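You operate a simulated robot arm through the tools that you are given. There is no shell and no other tool.

Carry out the task below with a simulated robot arm. There is one attempt and no reset: what you move stays moved.

JOB
Move the small welder's return lead to its plus socket and set its dial to HIGH.
Fine: switch the cart socket off before the yellow pin plug moves and leave it off; tighten the lead clamp knob.

It is judged by the outcome, as a careful person would: the job done as asked, and still so three seconds after it is handed in. It fails if anything else is knocked over, pushed out of place, dropped, spilled or broken.

ROBOT AND FRAMES
A 7-joint arm with a three-finger gripper, fixed in place. Base frame: the origin is on the floor under the middle of its stand, x ahead of it, y to its left, z up; the work surface is at about z = 0.62. Units: m, degrees, N and s.
It reaches about 1.342 m from its shoulder. Its first joint turns from -166.0 to 166.0 degrees. Payload 2.69 kg.
The TCP is the grasp point between the finger pads, 0.03 m short of the fingertips. In the tool frame z runs along the fingers and y along their closing line. The gripper opens to 0.128 m; its body begins 0.117 m behind the TCP.
Orientation is that of the tool frame in the base frame, as a unit quaternion [w, x, y, z]. With the fingers straight down and closing along the base's y, the tool's x points along the base's -x, its y along +y and its z along -z.

CONTROLS
- The arm moves only by the tool step_arm. Its argument "increments" is one flat list of numbers, 7 for each row, row after row: the shift along the base's x, y, z in units of 20 mm (1.0 is 20 mm), then the turn, a rotation vector about the base's x, y, z in units of 6 degrees (1.0 is 6 degrees), then the finger opening in m, from 0 to 0.128. In form: [tx, ty, tz, wx, wy, wz, jaw, tx, ty, tz, wx, wy, wz, jaw, ...]. A call has 1 to 20 rows; each row shifts and turns the commanded pose from where the row before left it. A call with a number of a shift or a turn outside -1 to 1 is refused whole. Each row takes 0.2 s and may step no farther than 0.05 m and 8.6 degrees from the row before; otherwise, or with a gripper value out of range, the whole call is refused. Where a pose cannot be reached the arm comes as near as it can. A force on the tool above 90 N (or 10 N above the force at the start of the call, whichever is more), or a blocked arm, ends the call early, and 0.2 s more pass. Each finger travels about 0.127 m/s and halts on what it meets, pressing with about 29 N; the grip force reading is that of the motor and also rises with nothing between the fingers. The clock runs only during rows and for 0.2 s after the last one: add rows that do not move to give the fingers time. The reply holds the time, the measured pose of the TCP, the force on the tool along the base axes, the opening and the grip force, in the units named above and with some noise, with the torque about the TCP (base axes, N m) and any sound that the robot's microphone picked up.
- Cameras (640 x 400 px; columns grow to the right, rows downward): "scene" is fixed at [0.2286, -0.5014, 1.2523]; the picture's right is [0.67, -0.74, 0.00], its down [-0.43, -0.39, -0.82] and it looks along [0.60, 0.55, -0.58] (base axes); focal length 308 px, centre (320, 200). "wrist" rides on the gripper at [0.058, 0.054, -0.131] in the tool frame; the picture's right is [-0.68, 0.74, 0.00], its down [-0.62, -0.57, -0.55] and it looks along [-0.40, -0.37, 0.84] (tool axes); focal length 234 px, centre (320, 200). There is no depth. A picture from a camera that has moved, and an enlarged one, comes with that camera's place and axes in the base frame and with its lens. The place of the scene camera against the robot may be out by one fixed shift of up to 0.018 m in any direction.
- get_image(camera): a new picture of that camera. The clock stands still meanwhile.
- slide_trunk(by): moves the trunk up (or, below 0, down) by that many m; the arm rides with it, the base frame stays. It gives what a move gives, with no picture.
- close_up(camera, box): a new picture of the part [left, top, right, bottom] of that camera's present view, enlarged. The clock stands still meanwhile.
- finish_job(): hands the job in; it is judged then, once.

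Nothing tells you positions but the pictures and the camera data. Unless the task says otherwise, let go and move clear before handing in.

The tools are called after "Call:" by a JSON object that holds its "api" and its "payload". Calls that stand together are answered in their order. step_arm: Moves the arm, as the interface text tells. Its arguments: {"type":"object","properties":{"increments":{"type":"array"}},"required":["increments"]} The other tools are called the same way: slide_trunk (by) moves the trunk up or down; get_image (camera) takes a picture; close_up (camera, box) takes an enlarged picture of a part of a camera's view; finish_job () hands the job in.

At the start:

```text
clock: 0.0
ee_pos: [0.6959, 0.0569, 0.9422]
orientation: [0.0, -0.001, 1.0, 0.0]
ft_force: [-0.7, -0.5, 0.3]
torque: [0.01, 0.02, 0.01]
gripper_width: 0.1282
finger_force: 0.0
trunk travel left (down, up): [-0.15, 0.2]
```

scene: 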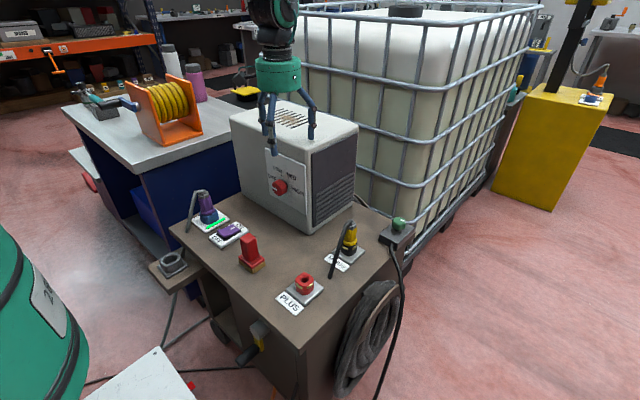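
wrist: 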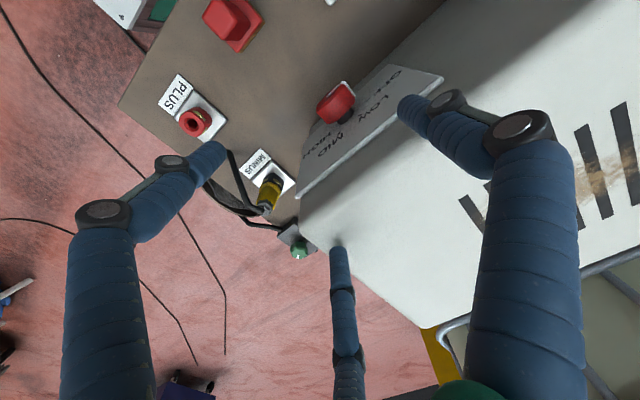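

I see a cart with a welder box (dial on the front face), a yellow pin plug in the MINUS socket, an empty red PLUS socket, a red switch-like block, a purple plug, and a green device at the cart's edge. I'll look closer before I move anything.

Call:
{"api": "close_up", "payload": {"camera": "scene", "box": [160, 170, 300, 290]}}

Call:
{"api": "close_up", "payload": {"camera": "scene", "box": [260, 200, 420, 320]}}

Call:
{"api": "close_up", "payload": {"camera": "scene", "box": [230, 130, 360, 230]}}

Call:
{"api": "close_up", "payload": {"camera": "scene", "box": [140, 230, 300, 400]}}

Call:
{"api": "close_up", "payload": {"camera": "wrist", "box": [140, 60, 380, 280]}}

```text
3.33 times, centred on (230, 230) of scene
camera zoom: at [0.2286, -0.5014, 1.2523], right [0.67, -0.74, 0.0], down [-0.43, -0.39, -0.82], along [0.6, 0.55, -0.58], focal length 1026 px, centre (620, 100)
```

zoom: 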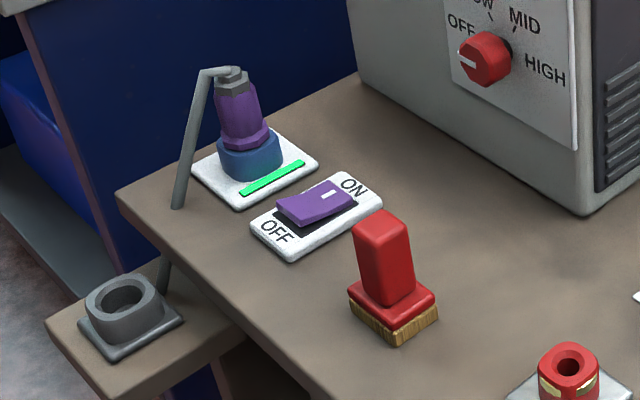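

```text
3.33 times, centred on (340, 260) of scene
camera zoom: at [0.2286, -0.5014, 1.2523], right [0.67, -0.74, 0.0], down [-0.43, -0.39, -0.82], along [0.6, 0.55, -0.58], focal length 1026 px, centre (253, 0)
```

zoom: 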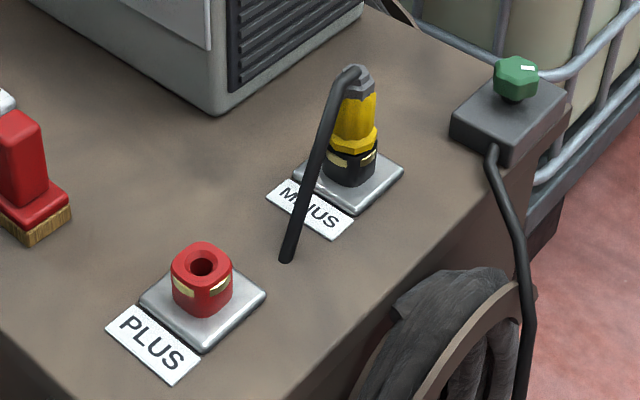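

```text
4.00 times, centred on (295, 180) of scene
camera zoom: at [0.2286, -0.5014, 1.2523], right [0.67, -0.74, 0.0], down [-0.43, -0.39, -0.82], along [0.6, 0.55, -0.58], focal length 1232 px, centre (420, 280)
```

zoom: 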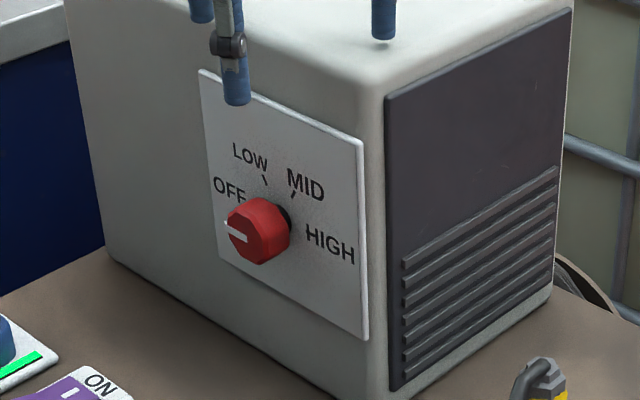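

```text
2.35 times, centred on (220, 315) of scene
camera zoom: at [0.2286, -0.5014, 1.2523], right [0.67, -0.74, 0.0], down [-0.43, -0.39, -0.82], along [0.6, 0.55, -0.58], focal length 725 px, centre (555, -71)
```

zoom: 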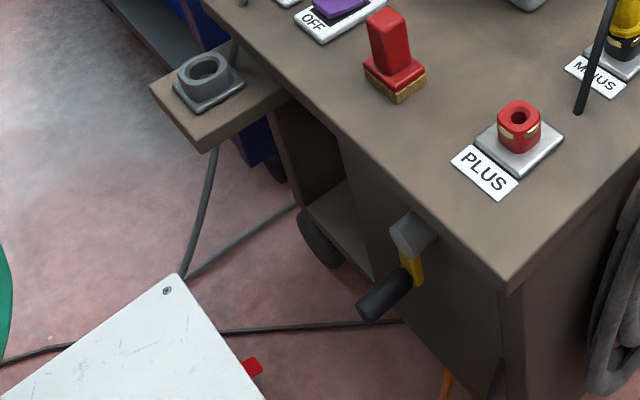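

```text
1.82 times, centred on (260, 170) of wrist
camera zoom: at [0.6369, 0.1111, 1.0751], right [0.68, 0.74, 0.0], down [0.62, -0.57, 0.55], along [0.4, -0.37, -0.84], focal length 426 px, centre (429, 254)
```

zoom: 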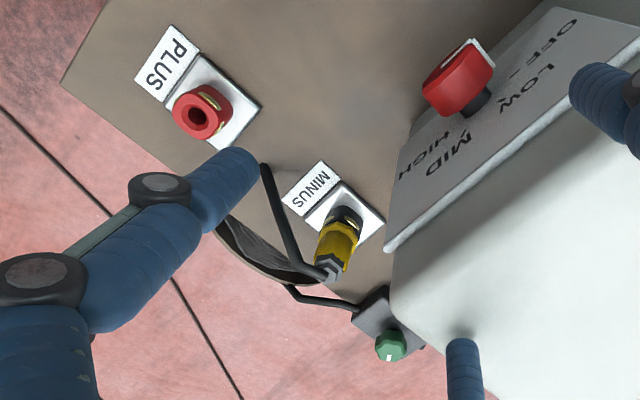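

The cart-socket rocker is the purple OFF/ON switch next to the purple plug. Its axis runs roughly along x, at about (0.56, 0.19). I'll lift slightly and move the wrist camera over that area to measure it.

Call:
{"api": "step_arm", "payload": {"increments": [0, 0, 1, 0, 0, 0, 0.128, -1, 0.9, 0.5, 0, 0, 0, 0.128, -1, 1, 0, 0, 0, 0, 0.128, -1, 1, 0, 0, 0, 0, 0.128, -1, 1, 0, 0, 0, 0, 0.128, -1, 1, 0, 0, 0, 0, 0.128, -1, 1, 0, 0, 0, 0, 0.128, -1, 1, 0, 0, 0, 0, 0.128, -1, 1, 0, 0, 0, 0, 0.128, -1, 1, 0, 0, 0, 0, 0.128, -1, 1, 0, 0, 0, 0, 0.128, -1, 1, 0, 0, 0, 0, 0.128, -1, 1, 0, 0, 0, 0, 0.128]}}

Call:
{"api": "get_image", "payload": {"camera": "wrist"}}

Call:
{"api": "get_image", "payload": {"camera": "scene"}}

```text
clock: 2.8
ee_pos: [0.4559, 0.2946, 0.9715]
orientation: [0.001, 0.0, 1.0, -0.001]
ft_force: [0.3, -0.5, 0.2]
torque: [0.01, 0.0, 0.02]
gripper_width: 0.128
finger_force: 0.1
trunk travel left (down, up): [-0.15, 0.2]
```

```text
taken
camera wrist: at [0.3975, 0.349, 1.1042], right [0.68, 0.74, 0.0], down [0.62, -0.57, 0.55], along [0.4, -0.37, -0.84], focal length 234 px, centre (320, 200)
```

wrist: 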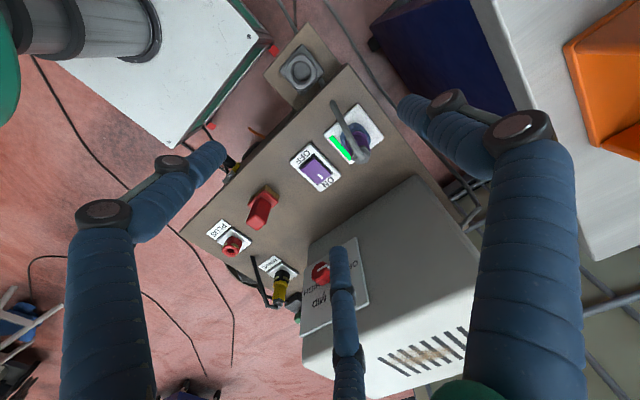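

```text
taken
```

scene: 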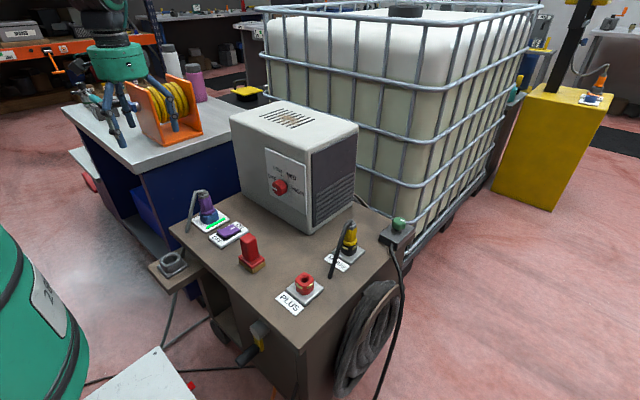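

The wrist view now shows the whole cart top. I'll zoom in to measure the parts.

Call:
{"api": "close_up", "payload": {"camera": "wrist", "box": [270, 80, 400, 200]}}

Call:
{"api": "close_up", "payload": {"camera": "wrist", "box": [190, 170, 390, 340]}}

Call:
{"api": "close_up", "payload": {"camera": "scene", "box": [250, 130, 320, 230]}}

Call:
{"api": "close_up", "payload": {"camera": "scene", "box": [180, 180, 270, 260]}}

Call:
{"api": "close_up", "payload": {"camera": "scene", "box": [320, 200, 420, 280]}}

```text
3.33 times, centred on (335, 140) of wrist
camera zoom: at [0.3975, 0.349, 1.1042], right [0.68, 0.74, 0.0], down [0.62, -0.57, 0.55], along [0.4, -0.37, -0.84], focal length 781 px, centre (270, 400)
```

zoom: 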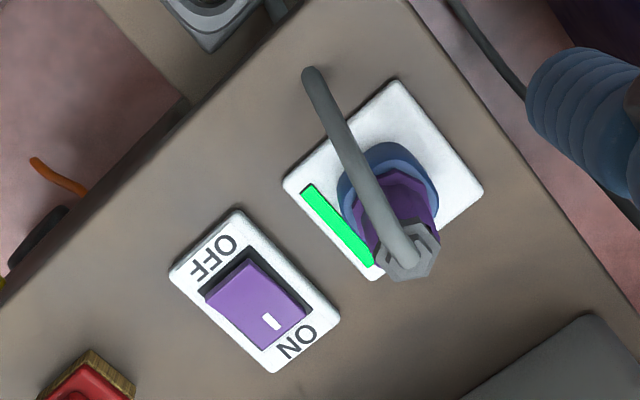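

```text
2.35 times, centred on (290, 255) of wrist
camera zoom: at [0.3975, 0.349, 1.1042], right [0.68, 0.74, 0.0], down [0.62, -0.57, 0.55], along [0.4, -0.37, -0.84], focal length 551 px, centre (391, 71)
```

zoom: 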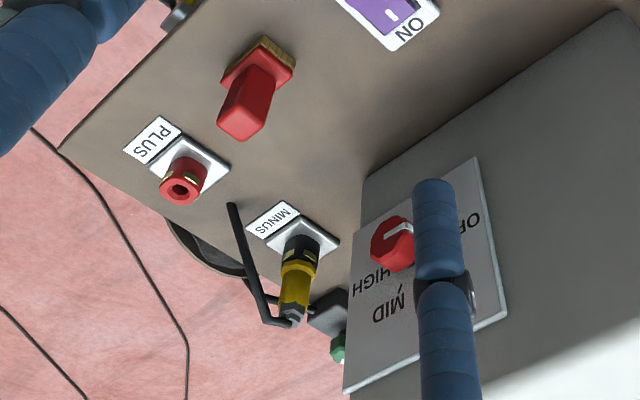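

```text
4.00 times, centred on (285, 180) of scene
camera zoom: at [0.2286, -0.5014, 1.2523], right [0.67, -0.74, 0.0], down [-0.43, -0.39, -0.82], along [0.6, 0.55, -0.58], focal length 1232 px, centre (460, 280)
```

zoom: 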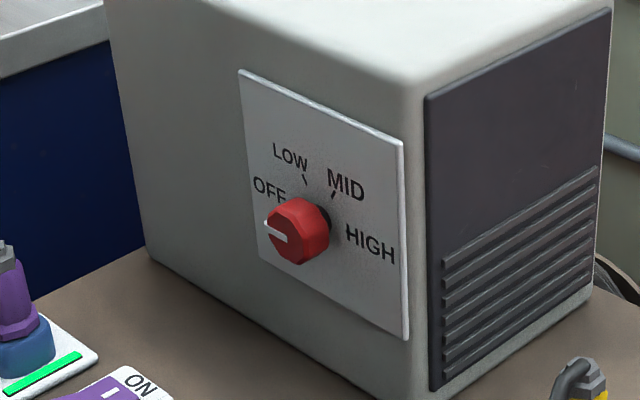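

```text
5.00 times, centred on (225, 220) of scene
camera zoom: at [0.2286, -0.5014, 1.2523], right [0.67, -0.74, 0.0], down [-0.43, -0.39, -0.82], along [0.6, 0.55, -0.58], focal length 1540 px, centre (795, 100)
```

zoom: 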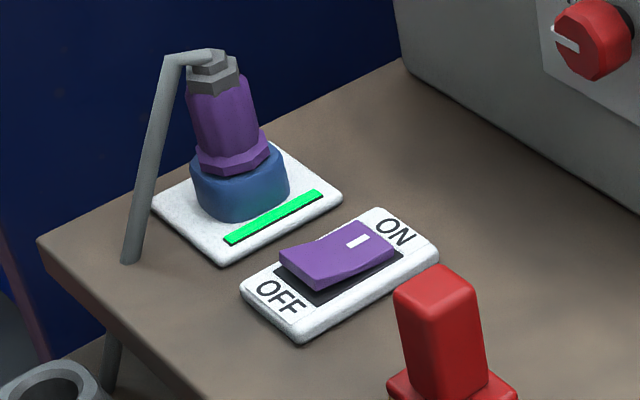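

```text
5.00 times, centred on (370, 240) of scene
camera zoom: at [0.2286, -0.5014, 1.2523], right [0.67, -0.74, 0.0], down [-0.43, -0.39, -0.82], along [0.6, 0.55, -0.58], focal length 1540 px, centre (70, 0)
```

zoom: 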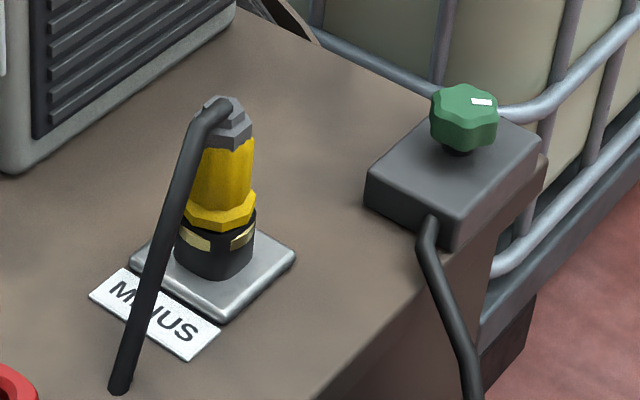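

The rocker spans x of about 0.529 to 0.588 at y of about 0.19, with the raised OFF end near x = 0.53. I'll close the fingers and move to just above that OFF end.

Call:
{"api": "step_arm", "payload": {"increments": [0.63, -0.87, -0.6, 0, 0, 0, 0.06, 0.63, -0.87, -0.8, 0, 0, 0, 0.0, 0.63, -0.87, -1, 0, 0, 0, 0, 0.63, -0.87, -1, 0, 0, 0, 0, 0.63, -0.87, -1, 0, 0, 0, 0, 0.63, -0.87, -1, 0, 0, 0, 0, 0, 0, -1, 0, 0, 0, 0, 0, 0, -1, 0, 0, 0, 0, 0, 0, -1, 0, 0, 0, 0, 0, 0, -1, 0, 0, 0, 0, 0, 0, -1, 0, 0, 0, 0]}}

Call:
{"api": "get_image", "payload": {"camera": "wrist"}}

Call:
{"api": "close_up", "payload": {"camera": "scene", "box": [140, 120, 300, 260]}}

```text
clock: 5.2
ee_pos: [0.5313, 0.1911, 0.7651]
orientation: [-0.001, -0.001, 1.0, 0.001]
ft_force: [0.4, -0.8, -0.7]
torque: [0.02, 0.0, 0.02]
gripper_width: 0.0024
finger_force: 29.1
trunk travel left (down, up): [-0.15, 0.2]
```

```text
taken
camera wrist: at [0.4722, 0.2454, 0.8973], right [0.68, 0.74, 0.0], down [0.62, -0.57, 0.55], along [0.4, -0.37, -0.84], focal length 234 px, centre (320, 200)
```

wrist: 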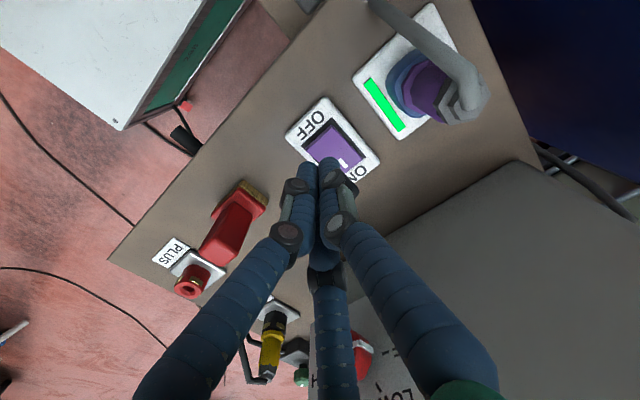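

```text
2.86 times, centred on (220, 190) of scene
camera zoom: at [0.2286, -0.5014, 1.2523], right [0.67, -0.74, 0.0], down [-0.43, -0.39, -0.82], along [0.6, 0.55, -0.58], focal length 880 px, centre (606, 229)
```

zoom: 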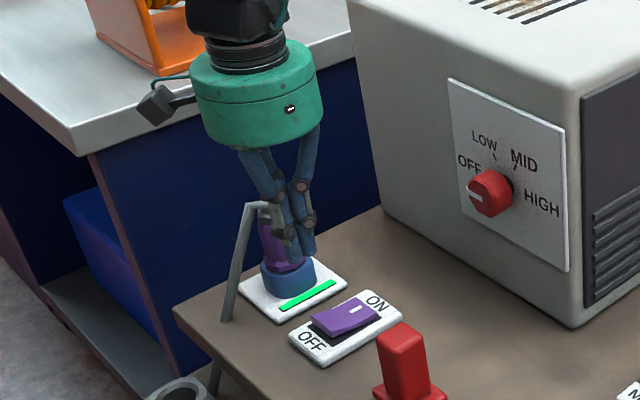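

Call:
{"api": "close_up", "payload": {"camera": "wrist", "box": [270, 90, 390, 190]}}

```text
4.00 times, centred on (330, 140) of wrist
camera zoom: at [0.4722, 0.2454, 0.8973], right [0.68, 0.74, 0.0], down [0.62, -0.57, 0.55], along [0.4, -0.37, -0.84], focal length 937 px, centre (280, 440)
```

zoom: 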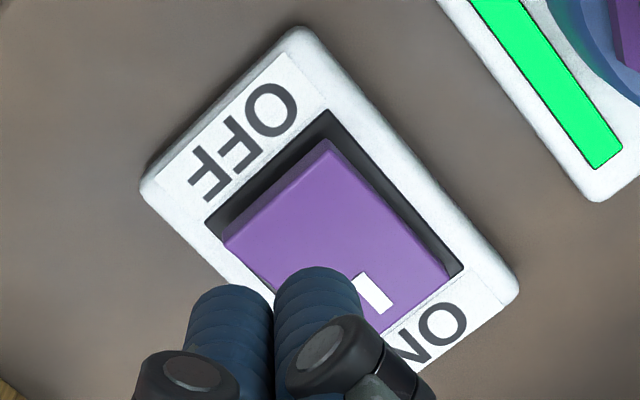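

Call:
{"api": "step_arm", "payload": {"increments": [0.3, 0, -1, 0, 0, 0, 0, 0, 0, -1, 0, 0, 0, 0, 0, 0, -1, 0, 0, 0, 0, 0, 0, -0.5, 0, 0, 0, 0]}}

Call:
{"api": "close_up", "payload": {"camera": "scene", "box": [180, 160, 280, 260]}}

Call:
{"api": "close_up", "payload": {"camera": "wrist", "box": [240, 60, 400, 200]}}

```text
clock: 6.2
ee_pos: [0.5383, 0.1908, 0.6954]
orientation: [0.0, -0.001, 1.0, 0.0]
ft_force: [-0.4, 0.0, -0.6]
torque: [-0.04, -0.01, 0.01]
gripper_width: 0.0021
finger_force: 28.7
trunk travel left (down, up): [-0.15, 0.2]
```

```text
4.00 times, centred on (230, 210) of scene
camera zoom: at [0.2286, -0.5014, 1.2523], right [0.67, -0.74, 0.0], down [-0.43, -0.39, -0.82], along [0.6, 0.55, -0.58], focal length 1232 px, centre (680, 160)
```

zoom: 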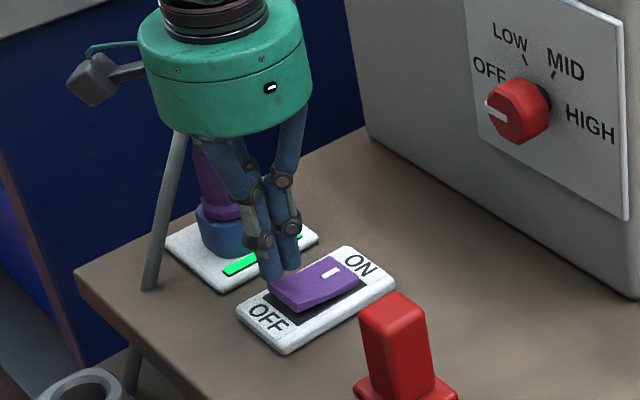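

```text
2.86 times, centred on (320, 130) of wrist
camera zoom: at [0.4794, 0.2458, 0.8269], right [0.68, 0.74, 0.0], down [0.62, -0.57, 0.55], along [0.4, -0.37, -0.84], focal length 669 px, centre (320, 400)
```

zoom: 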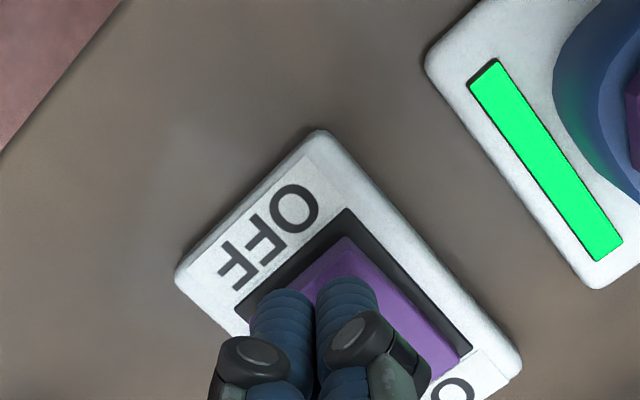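

The closed fingertips are just above the raised OFF end. I'll press down in small steps.

Call:
{"api": "step_arm", "payload": {"increments": [0, 0, -0.25, 0, 0, 0, 0, 0, 0, -0.25, 0, 0, 0, 0, 0, 0, -0.25, 0, 0, 0, 0, 0, 0, -0.25, 0, 0, 0, 0]}}

Call:
{"api": "close_up", "payload": {"camera": "scene", "box": [180, 160, 280, 260]}}

```text
clock: 7.2
ee_pos: [0.5377, 0.1908, 0.6756]
orientation: [0.0, 0.0, 1.0, 0.0]
ft_force: [0.5, 0.5, -0.1]
torque: [-0.01, 0.06, 0.01]
gripper_width: 0.002
finger_force: 28.6
trunk travel left (down, up): [-0.15, 0.2]
```

```text
4.00 times, centred on (230, 210) of scene
camera zoom: at [0.2286, -0.5014, 1.2523], right [0.67, -0.74, 0.0], down [-0.43, -0.39, -0.82], along [0.6, 0.55, -0.58], focal length 1232 px, centre (680, 160)
```

zoom: 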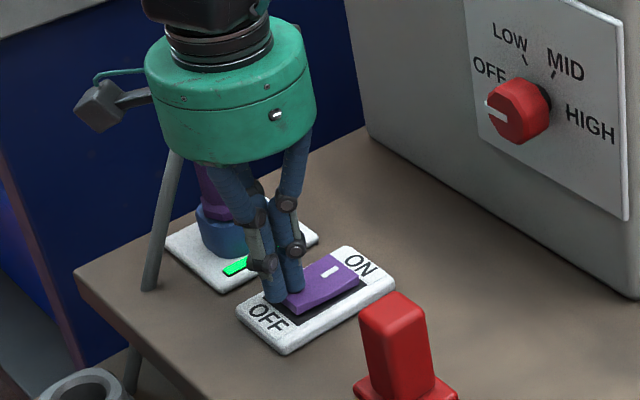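

Call:
{"api": "step_arm", "payload": {"increments": [0, 0, -0.2, 0, 0, 0, 0, 0, 0, -0.2, 0, 0, 0, 0]}}

Call:
{"api": "close_up", "payload": {"camera": "scene", "box": [180, 160, 280, 260]}}

```text
clock: 7.8
ee_pos: [0.537, 0.1918, 0.6715]
orientation: [0.002, -0.001, 1.0, 0.0]
ft_force: [-23.1, -2.4, 79.5]
torque: [-0.48, -0.62, -0.1]
gripper_width: 0.0022
finger_force: 31.2
trunk travel left (down, up): [-0.15, 0.2]
```

```text
4.00 times, centred on (230, 210) of scene
camera zoom: at [0.2286, -0.5014, 1.2523], right [0.67, -0.74, 0.0], down [-0.43, -0.39, -0.82], along [0.6, 0.55, -0.58], focal length 1232 px, centre (680, 160)
```

zoom: 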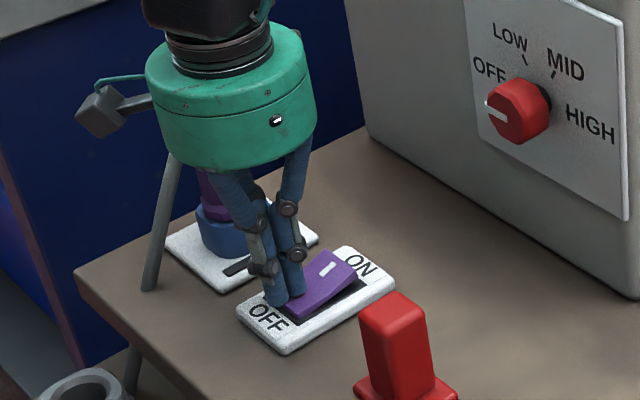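

The green indicator has gone dark, so the socket is off. I'll lift away and check that it stays off.

Call:
{"api": "step_arm", "payload": {"increments": [0, 0, 0.5, 0, 0, 0, 0, 0, 0, 1, 0, 0, 0, 0, 0, 0, 1, 0, 0, 0, 0, 0, 0, 1, 0, 0, 0, 0, 0, 0, 1, 0, 0, 0, 0, 0, 0, 1, 0, 0, 0, 0, 0, 0, 1, 0, 0, 0, 0]}}

Call:
{"api": "close_up", "payload": {"camera": "scene", "box": [180, 160, 280, 260]}}

Call:
{"api": "close_up", "payload": {"camera": "wrist", "box": [240, 60, 480, 220]}}

```text
clock: 9.4
ee_pos: [0.5374, 0.19, 0.7966]
orientation: [0.001, 0.0, 1.0, 0.0]
ft_force: [0.0, -0.6, 0.0]
torque: [0.01, 0.02, 0.03]
gripper_width: 0.0019
finger_force: 31.7
trunk travel left (down, up): [-0.15, 0.2]
```

```text
4.00 times, centred on (230, 210) of scene
camera zoom: at [0.2286, -0.5014, 1.2523], right [0.67, -0.74, 0.0], down [-0.43, -0.39, -0.82], along [0.6, 0.55, -0.58], focal length 1232 px, centre (680, 160)
```

zoom: 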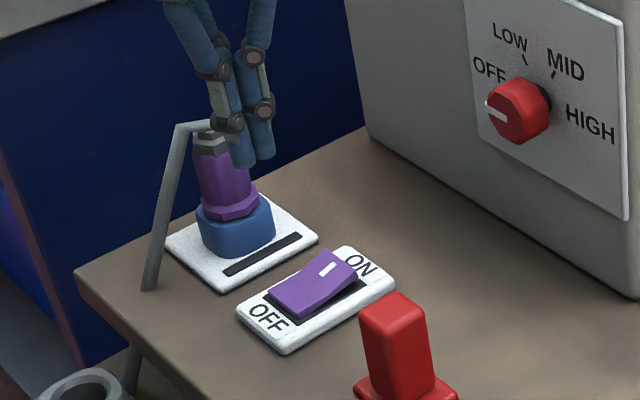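

```text
2.50 times, centred on (360, 140) of wrist
camera zoom: at [0.4783, 0.2437, 0.9292], right [0.68, 0.74, 0.0], down [0.62, -0.56, 0.55], along [0.4, -0.37, -0.84], focal length 585 px, centre (220, 350)
```

zoom: 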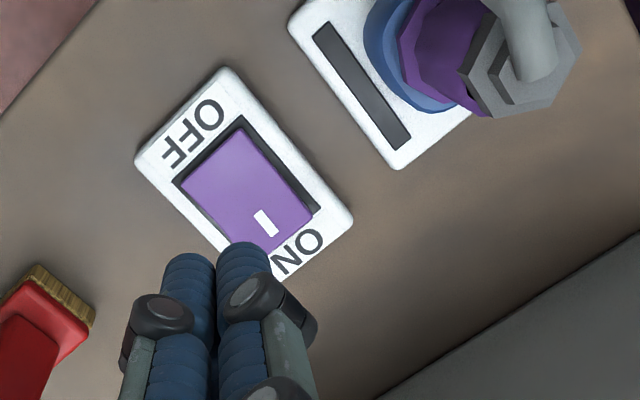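

The socket is off and its indicator is dark. Next I'll move the camera over the MINUS plug and PLUS socket to measure them.

Call:
{"api": "step_arm", "payload": {"increments": [0.35, -1, 0.43, 0, 0, 0, 0, 0.35, -1, 0.43, 0, 0, 0, 0, 0.35, -1, 0.43, 0, 0, 0, 0, 0.35, -1, 0.43, 0, 0, 0, 0.02, 0.35, -1, 0.43, 0, 0, 0, 0.06, 0.35, -1, 0.43, 0, 0, 0, 0.1, 0.35, -1, 0.43, 0, 0, 0, 0.128, 0.35, -1, 0.43, 0, 0, 0, 0.128, 0.35, -1, 0.43, 0, 0, 0, 0.128, 0.35, -1, 0.43, 0, 0, 0, 0.128, 0.35, -1, 0.43, 0, 0, 0, 0.128, 0.35, -1, 0.43, 0, 0, 0, 0.128]}}

Call:
{"api": "get_image", "payload": {"camera": "wrist"}}

Call:
{"api": "close_up", "payload": {"camera": "wrist", "box": [200, 60, 360, 180]}}

Call:
{"api": "close_up", "payload": {"camera": "wrist", "box": [240, 140, 400, 260]}}

```text
clock: 12.0
ee_pos: [0.6217, -0.0507, 0.9011]
orientation: [0.001, 0.0, 1.0, 0.0]
ft_force: [0.4, 0.2, 0.9]
torque: [-0.02, 0.0, -0.01]
gripper_width: 0.1279
finger_force: 0.0
trunk travel left (down, up): [-0.15, 0.2]
```

```text
taken
camera wrist: at [0.5632, 0.0026, 1.0328], right [0.68, 0.74, 0.0], down [0.62, -0.56, 0.55], along [0.4, -0.37, -0.84], focal length 234 px, centre (320, 200)
```

wrist: 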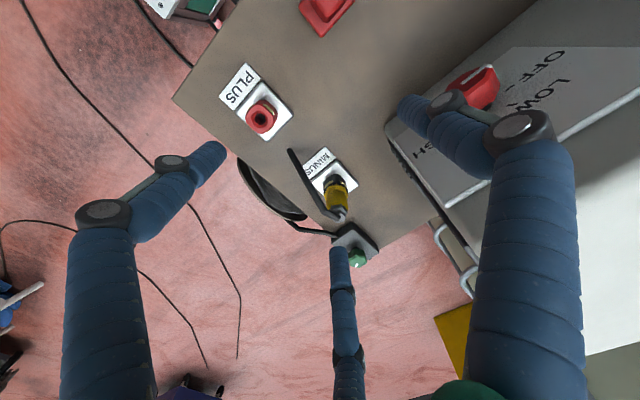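

```text
3.33 times, centred on (280, 120) of wrist
camera zoom: at [0.5632, 0.0026, 1.0328], right [0.68, 0.74, 0.0], down [0.62, -0.56, 0.55], along [0.4, -0.37, -0.84], focal length 781 px, centre (453, 467)
```

zoom: 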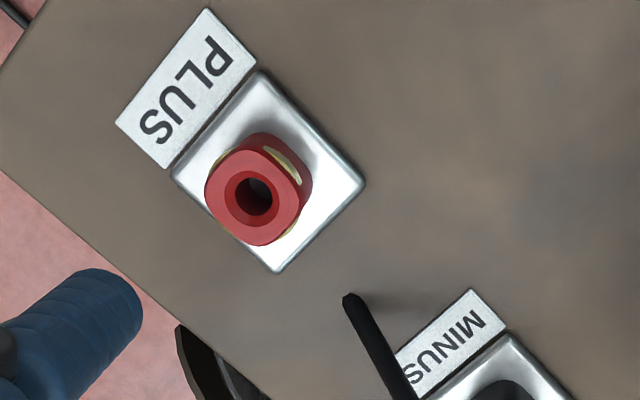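

```text
3.33 times, centred on (320, 200) of wrist
camera zoom: at [0.5632, 0.0026, 1.0328], right [0.68, 0.74, 0.0], down [0.62, -0.56, 0.55], along [0.4, -0.37, -0.84], focal length 781 px, centre (320, 200)
```

zoom: 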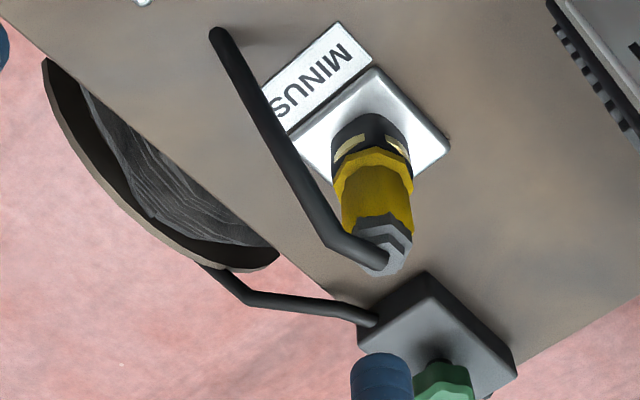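

The plug axis is near (0.742, -0.123) with its top at about z = 0.745. The cable leaves the top toward -x, and the PLUS hole is near (0.567, -0.126). I'll move above the plug and turn the gripper about 43° so the cable falls between two fingers.

Call:
{"api": "step_arm", "payload": {"increments": [0.752, -0.452, -0.3, 0, 0, 0.896, 0.1, 0.752, -0.452, -0.3, 0, 0, 0.896, 0.1, 0.752, -0.452, -0.3, 0, 0, 0.896, 0.1, 0.752, -0.452, -0.3, 0, 0, 0.896, 0.1, 0.752, -0.452, -0.3, 0, 0, 0.896, 0.1, 0.752, -0.452, -0.3, 0, 0, 0.896, 0.1, 0.752, -0.452, -0.3, 0, 0, 0.896, 0.1, 0.752, -0.452, -0.3, 0, 0, 0.896, 0.1]}}

Call:
{"api": "get_image", "payload": {"camera": "wrist"}}

Call:
{"api": "get_image", "payload": {"camera": "scene"}}

```text
clock: 13.8
ee_pos: [0.7413, -0.1208, 0.8515]
orientation: [0.001, -0.368, 0.93, -0.001]
ft_force: [-0.1, -0.4, 0.7]
torque: [0.01, -0.05, 0.02]
gripper_width: 0.0999
finger_force: 0.1
trunk travel left (down, up): [-0.15, 0.2]
```

```text
taken
camera wrist: at [0.662, -0.1211, 0.9842], right [-0.01, 1.0, 0.0], down [0.84, 0.01, 0.55], along [0.55, 0.01, -0.84], focal length 234 px, centre (320, 200)
```

wrist: 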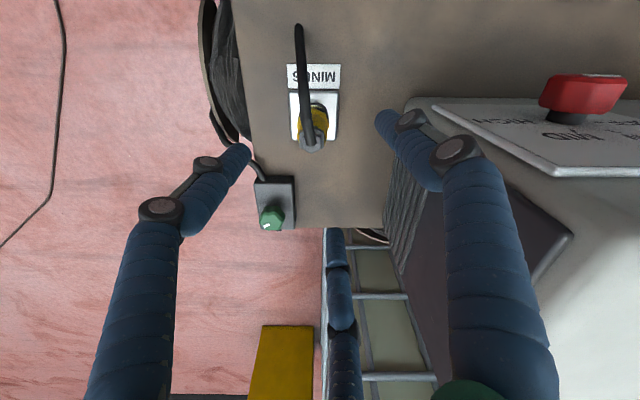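

```text
taken
```

scene: 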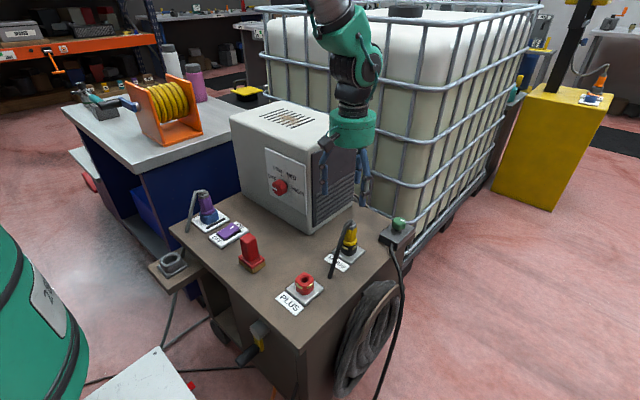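

Call:
{"api": "close_up", "payload": {"camera": "wrist", "box": [250, 10, 380, 240]}}

Call:
{"api": "close_up", "payload": {"camera": "wrist", "box": [270, 50, 360, 170]}}

```text
1.74 times, centred on (315, 125) of wrist
camera zoom: at [0.662, -0.1211, 0.9842], right [-0.01, 1.0, 0.0], down [0.84, 0.01, 0.55], along [0.55, 0.01, -0.84], focal length 407 px, centre (329, 330)
```

zoom: 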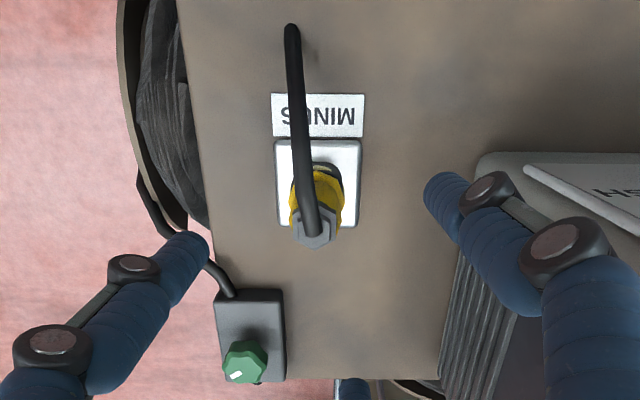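

```text
3.33 times, centred on (315, 110) of wrist
camera zoom: at [0.662, -0.1211, 0.9842], right [-0.01, 1.0, 0.0], down [0.84, 0.01, 0.55], along [0.55, 0.01, -0.84], focal length 781 px, centre (337, 500)
```

zoom: 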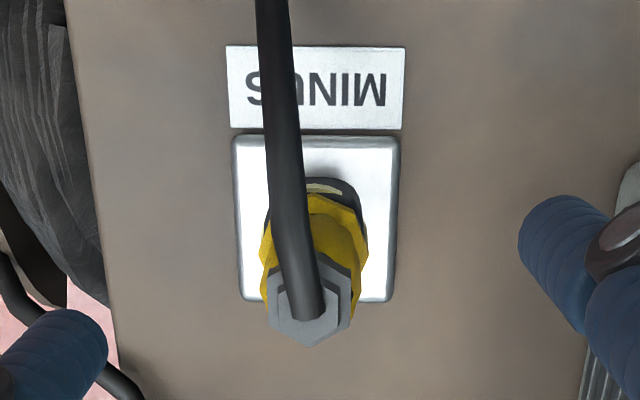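

The plug axis reads about (0.742, -0.128). I'll centre on it and descend so the pads surround the yellow body.

Call:
{"api": "step_arm", "payload": {"increments": [0.03, -0.35, -1, 0, 0, 0, 0.1, 0, 0, -1, 0, 0, 0, 0.1, 0, 0, -1, 0, 0, 0, 0.1, 0, 0, -1, 0, 0, 0, 0.1]}}

Call:
{"api": "get_image", "payload": {"camera": "wrist"}}

Call:
{"api": "close_up", "payload": {"camera": "scene", "box": [280, 120, 420, 280]}}

```text
clock: 14.8
ee_pos: [0.7401, -0.1294, 0.7715]
orientation: [0.0, -0.368, 0.93, 0.0]
ft_force: [0.7, -0.3, 0.7]
torque: [-0.02, -0.01, -0.01]
gripper_width: 0.0998
finger_force: 0.1
trunk travel left (down, up): [-0.15, 0.2]
```

```text
taken
camera wrist: at [0.6609, -0.1297, 0.9042], right [-0.01, 1.0, 0.0], down [0.84, 0.01, 0.55], along [0.55, 0.0, -0.84], focal length 234 px, centre (320, 200)
```

wrist: 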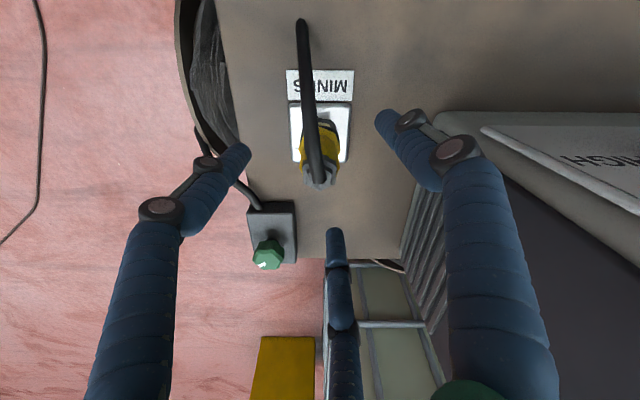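

```text
2.50 times, centred on (350, 200) of scene
camera zoom: at [0.2286, -0.5014, 1.2523], right [0.67, -0.74, 0.0], down [-0.43, -0.39, -0.82], along [0.6, 0.55, -0.58], focal length 770 px, centre (245, 200)
```

zoom: 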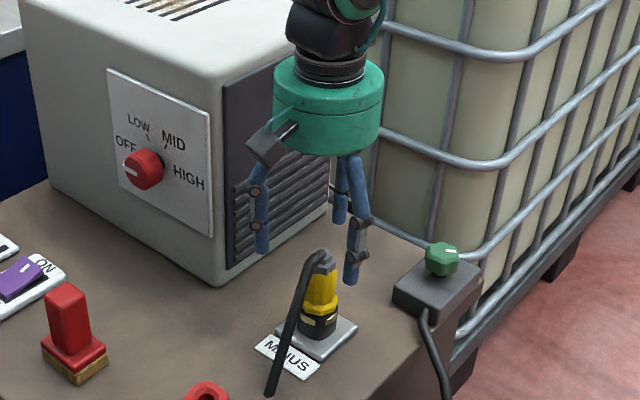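

Call:
{"api": "step_arm", "payload": {"increments": [0.12, 0.03, -1, 0, 0, 0, 0.1, 0, 0, -1, 0, 0, 0, 0.1, 0, 0, -1, 0, 0, 0, 0.1, 0, 0, -0.1, 0, 0, 0, 0.1]}}

Call:
{"api": "close_up", "payload": {"camera": "wrist", "box": [220, 60, 420, 280]}}

Call:
{"api": "close_up", "payload": {"camera": "scene", "box": [290, 160, 400, 280]}}

```text
clock: 15.8
ee_pos: [0.744, -0.1275, 0.7091]
orientation: [0.001, -0.368, 0.93, 0.0]
ft_force: [0.2, -0.1, -0.4]
torque: [-0.03, 0.02, 0.0]
gripper_width: 0.0999
finger_force: 0.2
trunk travel left (down, up): [-0.15, 0.2]
```

```text
1.82 times, centred on (320, 170) of wrist
camera zoom: at [0.6644, -0.1282, 0.8414], right [-0.01, 1.0, 0.0], down [0.84, 0.01, 0.55], along [0.55, 0.01, -0.84], focal length 426 px, centre (320, 254)
```

zoom: 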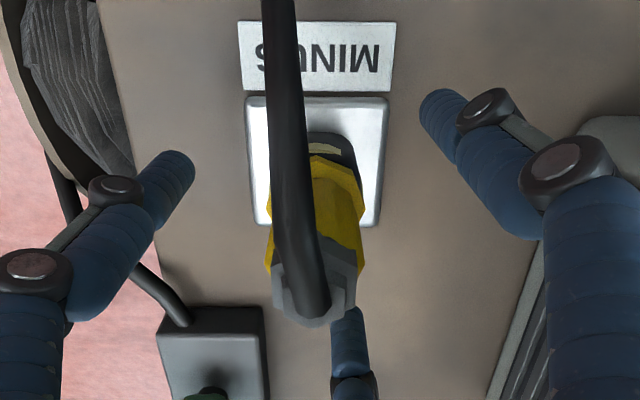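

```text
3.33 times, centred on (345, 220) of scene
camera zoom: at [0.2286, -0.5014, 1.2523], right [0.67, -0.74, 0.0], down [-0.43, -0.39, -0.82], along [0.6, 0.55, -0.58], focal length 1026 px, centre (237, 133)
```

zoom: 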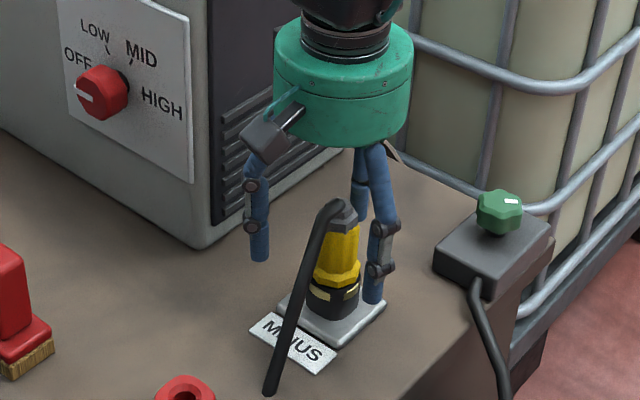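

The plug is centred between the three fingers. I'll close on it.

Call:
{"api": "step_arm", "payload": {"increments": [0, 0, 0, 0, 0, 0, 0.06, 0, 0, 0, 0, 0, 0, 0.04, 0, 0, 0, 0, 0, 0, 0.02, 0, 0, 0, 0, 0, 0, 0.01, 0, 0, 0, 0, 0, 0, 0.01]}}

Call:
{"api": "close_up", "payload": {"camera": "wrist", "box": [220, 60, 420, 280]}}

Call:
{"api": "close_up", "payload": {"camera": "scene", "box": [290, 160, 400, 280]}}

```text
clock: 17.0
ee_pos: [0.7454, -0.1273, 0.7092]
orientation: [0.001, -0.367, 0.93, 0.0]
ft_force: [9.1, 1.0, 0.7]
torque: [0.07, -0.5, 0.06]
gripper_width: 0.0371
finger_force: 20.5
trunk travel left (down, up): [-0.15, 0.2]
```

```text
1.82 times, centred on (320, 170) of wrist
camera zoom: at [0.6651, -0.1282, 0.8421], right [-0.01, 1.0, 0.0], down [0.84, 0.01, 0.55], along [0.55, 0.0, -0.84], focal length 426 px, centre (320, 254)
```

zoom: 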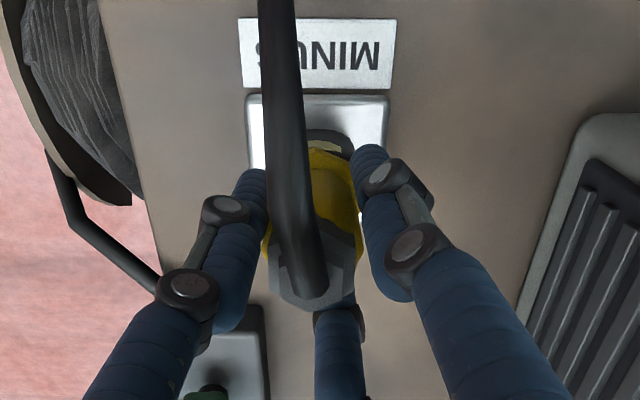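

```text
3.33 times, centred on (345, 220) of scene
camera zoom: at [0.2286, -0.5014, 1.2523], right [0.67, -0.74, 0.0], down [-0.43, -0.39, -0.82], along [0.6, 0.55, -0.58], focal length 1026 px, centre (237, 133)
```

zoom: 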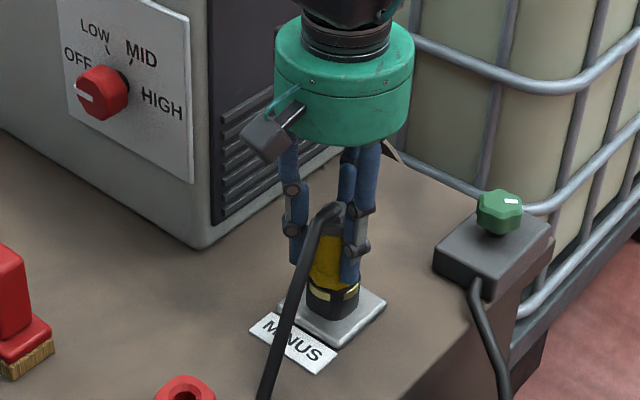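

Gripped at 37 mm width. I'll relieve the small side force and start pulling straight up, watching the force.

Call:
{"api": "step_arm", "payload": {"increments": [0.08, 0, 0, 0, 0, 0, 0.01, 0, 0, 0.15, 0, 0, 0, 0.01, 0, 0, 0.15, 0, 0, 0, 0.01]}}

Call:
{"api": "close_up", "payload": {"camera": "scene", "box": [290, 160, 400, 280]}}

```text
clock: 17.8
ee_pos: [0.7446, -0.1279, 0.7136]
orientation: [-0.001, -0.368, 0.93, 0.0]
ft_force: [6.8, 0.9, -5.7]
torque: [0.04, -0.42, 0.0]
gripper_width: 0.0369
finger_force: 20.5
trunk travel left (down, up): [-0.15, 0.2]
```

```text
3.33 times, centred on (345, 220) of scene
camera zoom: at [0.2286, -0.5014, 1.2523], right [0.67, -0.74, 0.0], down [-0.43, -0.39, -0.82], along [0.6, 0.55, -0.58], focal length 1026 px, centre (237, 133)
```

zoom: 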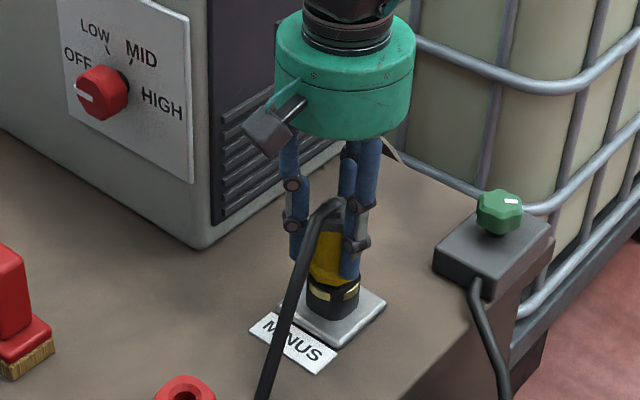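

Call:
{"api": "step_arm", "payload": {"increments": [0, 0, 0.25, 0, 0, 0, 0.01, 0, 0, 0.25, 0, 0, 0, 0.01, 0, 0, 0.25, 0, 0, 0, 0.01]}}

Call:
{"api": "close_up", "payload": {"camera": "scene", "box": [290, 160, 400, 280]}}

```text
clock: 18.6
ee_pos: [0.7451, -0.1287, 0.7312]
orientation: [-0.001, -0.367, 0.93, 0.0]
ft_force: [0.3, -0.7, -1.1]
torque: [0.02, 0.01, 0.04]
gripper_width: 0.0365
finger_force: 19.9
trunk travel left (down, up): [-0.15, 0.2]
```

```text
3.33 times, centred on (345, 220) of scene
camera zoom: at [0.2286, -0.5014, 1.2523], right [0.67, -0.74, 0.0], down [-0.43, -0.39, -0.82], along [0.6, 0.55, -0.58], focal length 1026 px, centre (237, 133)
```

zoom: 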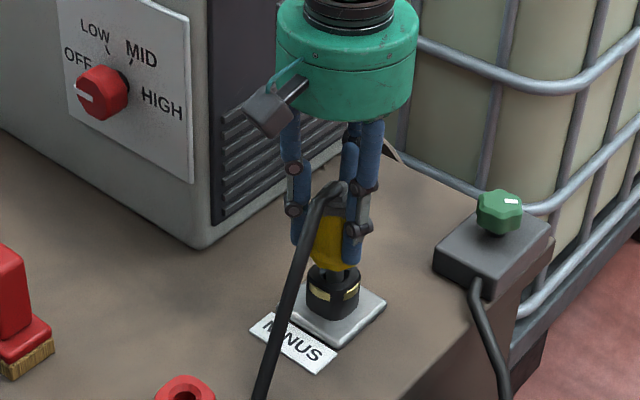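

The plug is coming free and its pin is visible. I'll keep lifting clear.

Call:
{"api": "step_arm", "payload": {"increments": [0, 0, 0.5, 0, 0, 0, 0.01, 0, 0, 0.75, 0, 0, 0, 0.01, 0, 0, 0.75, 0, 0, 0, 0.01, 0, 0, 0.75, 0, 0, 0, 0.01, 0, 0, 0.75, 0, 0, 0, 0.01, 0, 0, 0, 0, 0, 0, 0.01]}}

Call:
{"api": "close_up", "payload": {"camera": "scene", "box": [250, 140, 420, 320]}}

Call:
{"api": "get_image", "payload": {"camera": "wrist"}}

```text
clock: 20.0
ee_pos: [0.7461, -0.1287, 0.8013]
orientation: [0.001, -0.367, 0.93, 0.0]
ft_force: [-0.8, 0.8, -1.6]
torque: [0.01, -0.02, 0.02]
gripper_width: 0.0362
finger_force: 19.8
trunk travel left (down, up): [-0.15, 0.2]
```

```text
2.22 times, centred on (335, 230) of scene
camera zoom: at [0.2286, -0.5014, 1.2523], right [0.67, -0.74, 0.0], down [-0.43, -0.39, -0.82], along [0.6, 0.55, -0.58], focal length 684 px, centre (287, 133)
```

zoom: 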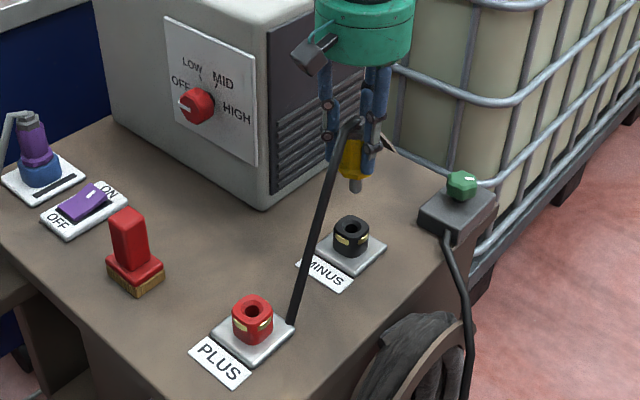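

```text
taken
camera wrist: at [0.6673, -0.1282, 0.9331], right [-0.01, 1.0, 0.0], down [0.84, 0.01, 0.55], along [0.55, 0.01, -0.84], focal length 234 px, centre (320, 200)
```

wrist: 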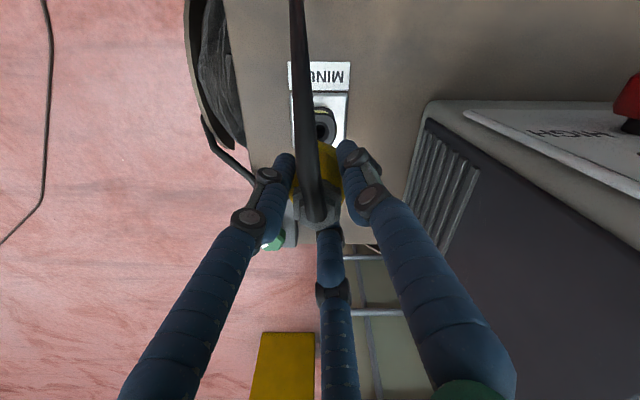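

The pin is clear of MINUS. I'll take a reference close-up of the empty MINUS socket from this spot, directly above it, so I can line up PLUS at the same pixel.

Call:
{"api": "close_up", "payload": {"camera": "wrist", "box": [270, 50, 370, 230]}}

Call:
{"api": "close_up", "payload": {"camera": "wrist", "box": [280, 50, 360, 150]}}

```text
2.22 times, centred on (320, 140) of wrist
camera zoom: at [0.6673, -0.1282, 0.9331], right [-0.01, 1.0, 0.0], down [0.84, 0.01, 0.55], along [0.55, 0.01, -0.84], focal length 520 px, centre (320, 333)
```

zoom: 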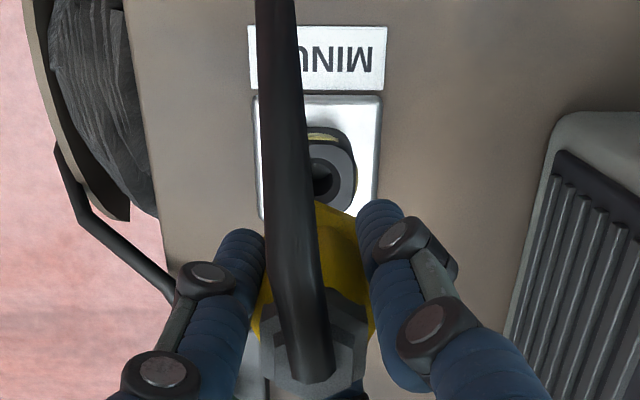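

```text
4.00 times, centred on (320, 100) of wrist
camera zoom: at [0.6673, -0.1282, 0.9331], right [-0.01, 1.0, 0.0], down [0.84, 0.01, 0.55], along [0.55, 0.01, -0.84], focal length 937 px, centre (320, 600)
```

zoom: 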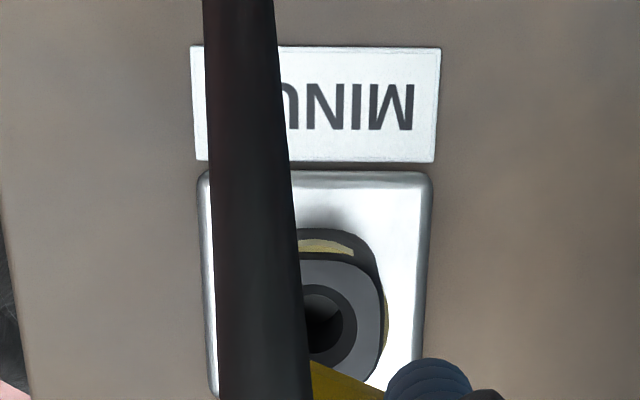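

Call:
{"api": "step_arm", "payload": {"increments": [-0.983, 0, 0, 0, 0, 0, 0.01, -0.983, 0, 0, 0, 0, 0, 0.01, -0.983, 0, 0, 0, 0, 0, 0.01, -0.983, 0, 0, 0, 0, 0, 0.01, -0.983, 0, 0, 0, 0, 0, 0.01, -0.983, 0, 0, 0, 0, 0, 0.01, -0.983, 0, 0, 0, 0, 0, 0.01, -0.983, 0, 0, 0, 0, 0, 0.01, -0.983, 0, 0, 0, 0, 0, 0.01, 0, 0, 0, 0, 0, 0, 0.01]}}

Call:
{"api": "close_up", "payload": {"camera": "wrist", "box": [280, 50, 360, 150]}}

Call:
{"api": "get_image", "payload": {"camera": "scene"}}

```text
clock: 22.2
ee_pos: [0.5666, -0.1261, 0.8019]
orientation: [-0.001, -0.367, 0.93, 0.0]
ft_force: [-0.9, -0.3, -0.6]
torque: [-0.01, -0.04, -0.02]
gripper_width: 0.0356
finger_force: 19.0
trunk travel left (down, up): [-0.15, 0.2]
```

```text
4.00 times, centred on (320, 100) of wrist
camera zoom: at [0.4881, -0.1267, 0.9342], right [-0.01, 1.0, 0.0], down [0.84, 0.01, 0.55], along [0.55, 0.01, -0.84], focal length 937 px, centre (320, 600)
```

zoom: 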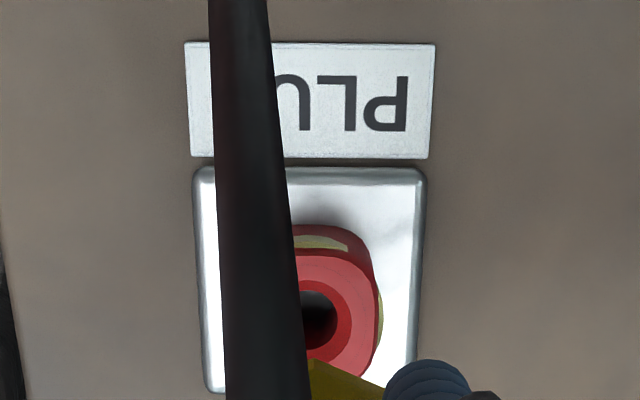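

```text
taken
```

scene: 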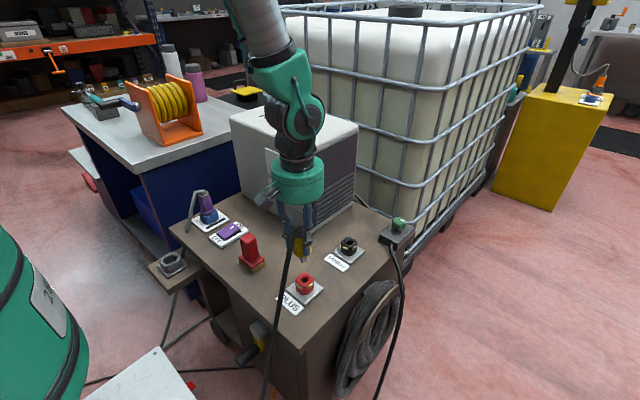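

Call:
{"api": "close_up", "payload": {"camera": "wrist", "box": [270, 50, 370, 230]}}

Call:
{"api": "close_up", "payload": {"camera": "scene", "box": [250, 190, 350, 320]}}

```text
2.22 times, centred on (320, 140) of wrist
camera zoom: at [0.4881, -0.1267, 0.9342], right [-0.01, 1.0, 0.0], down [0.84, 0.01, 0.55], along [0.55, 0.01, -0.84], focal length 520 px, centre (320, 333)
```

zoom: 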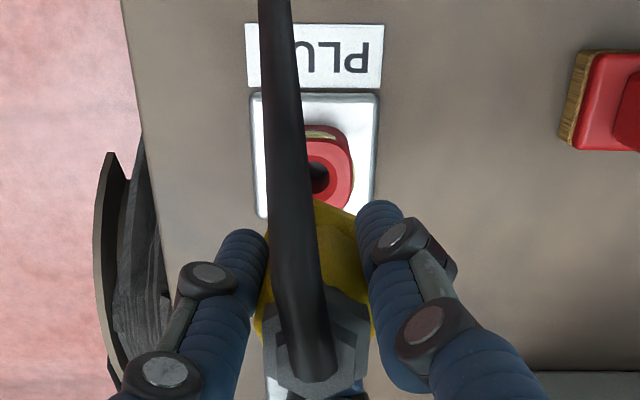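

```text
3.08 times, centred on (300, 255) of scene
camera zoom: at [0.2286, -0.5014, 1.2523], right [0.67, -0.74, 0.0], down [-0.43, -0.39, -0.82], along [0.6, 0.55, -0.58], focal length 948 px, centre (382, 31)
```

zoom: 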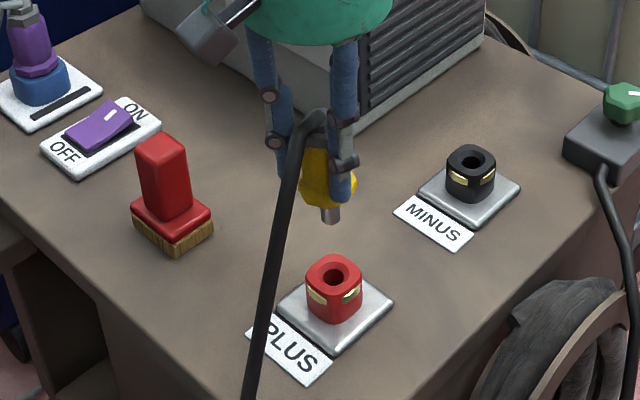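

Call:
{"api": "close_up", "payload": {"camera": "scene", "box": [280, 240, 330, 300]}}

```text
6.67 times, centred on (305, 270) of scene
camera zoom: at [0.2286, -0.5014, 1.2523], right [0.67, -0.74, 0.0], down [-0.43, -0.39, -0.82], along [0.6, 0.55, -0.58], focal length 2053 px, centre (420, -267)
```

zoom: 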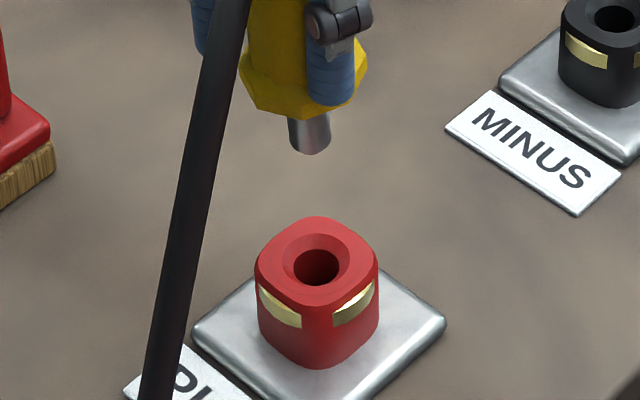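

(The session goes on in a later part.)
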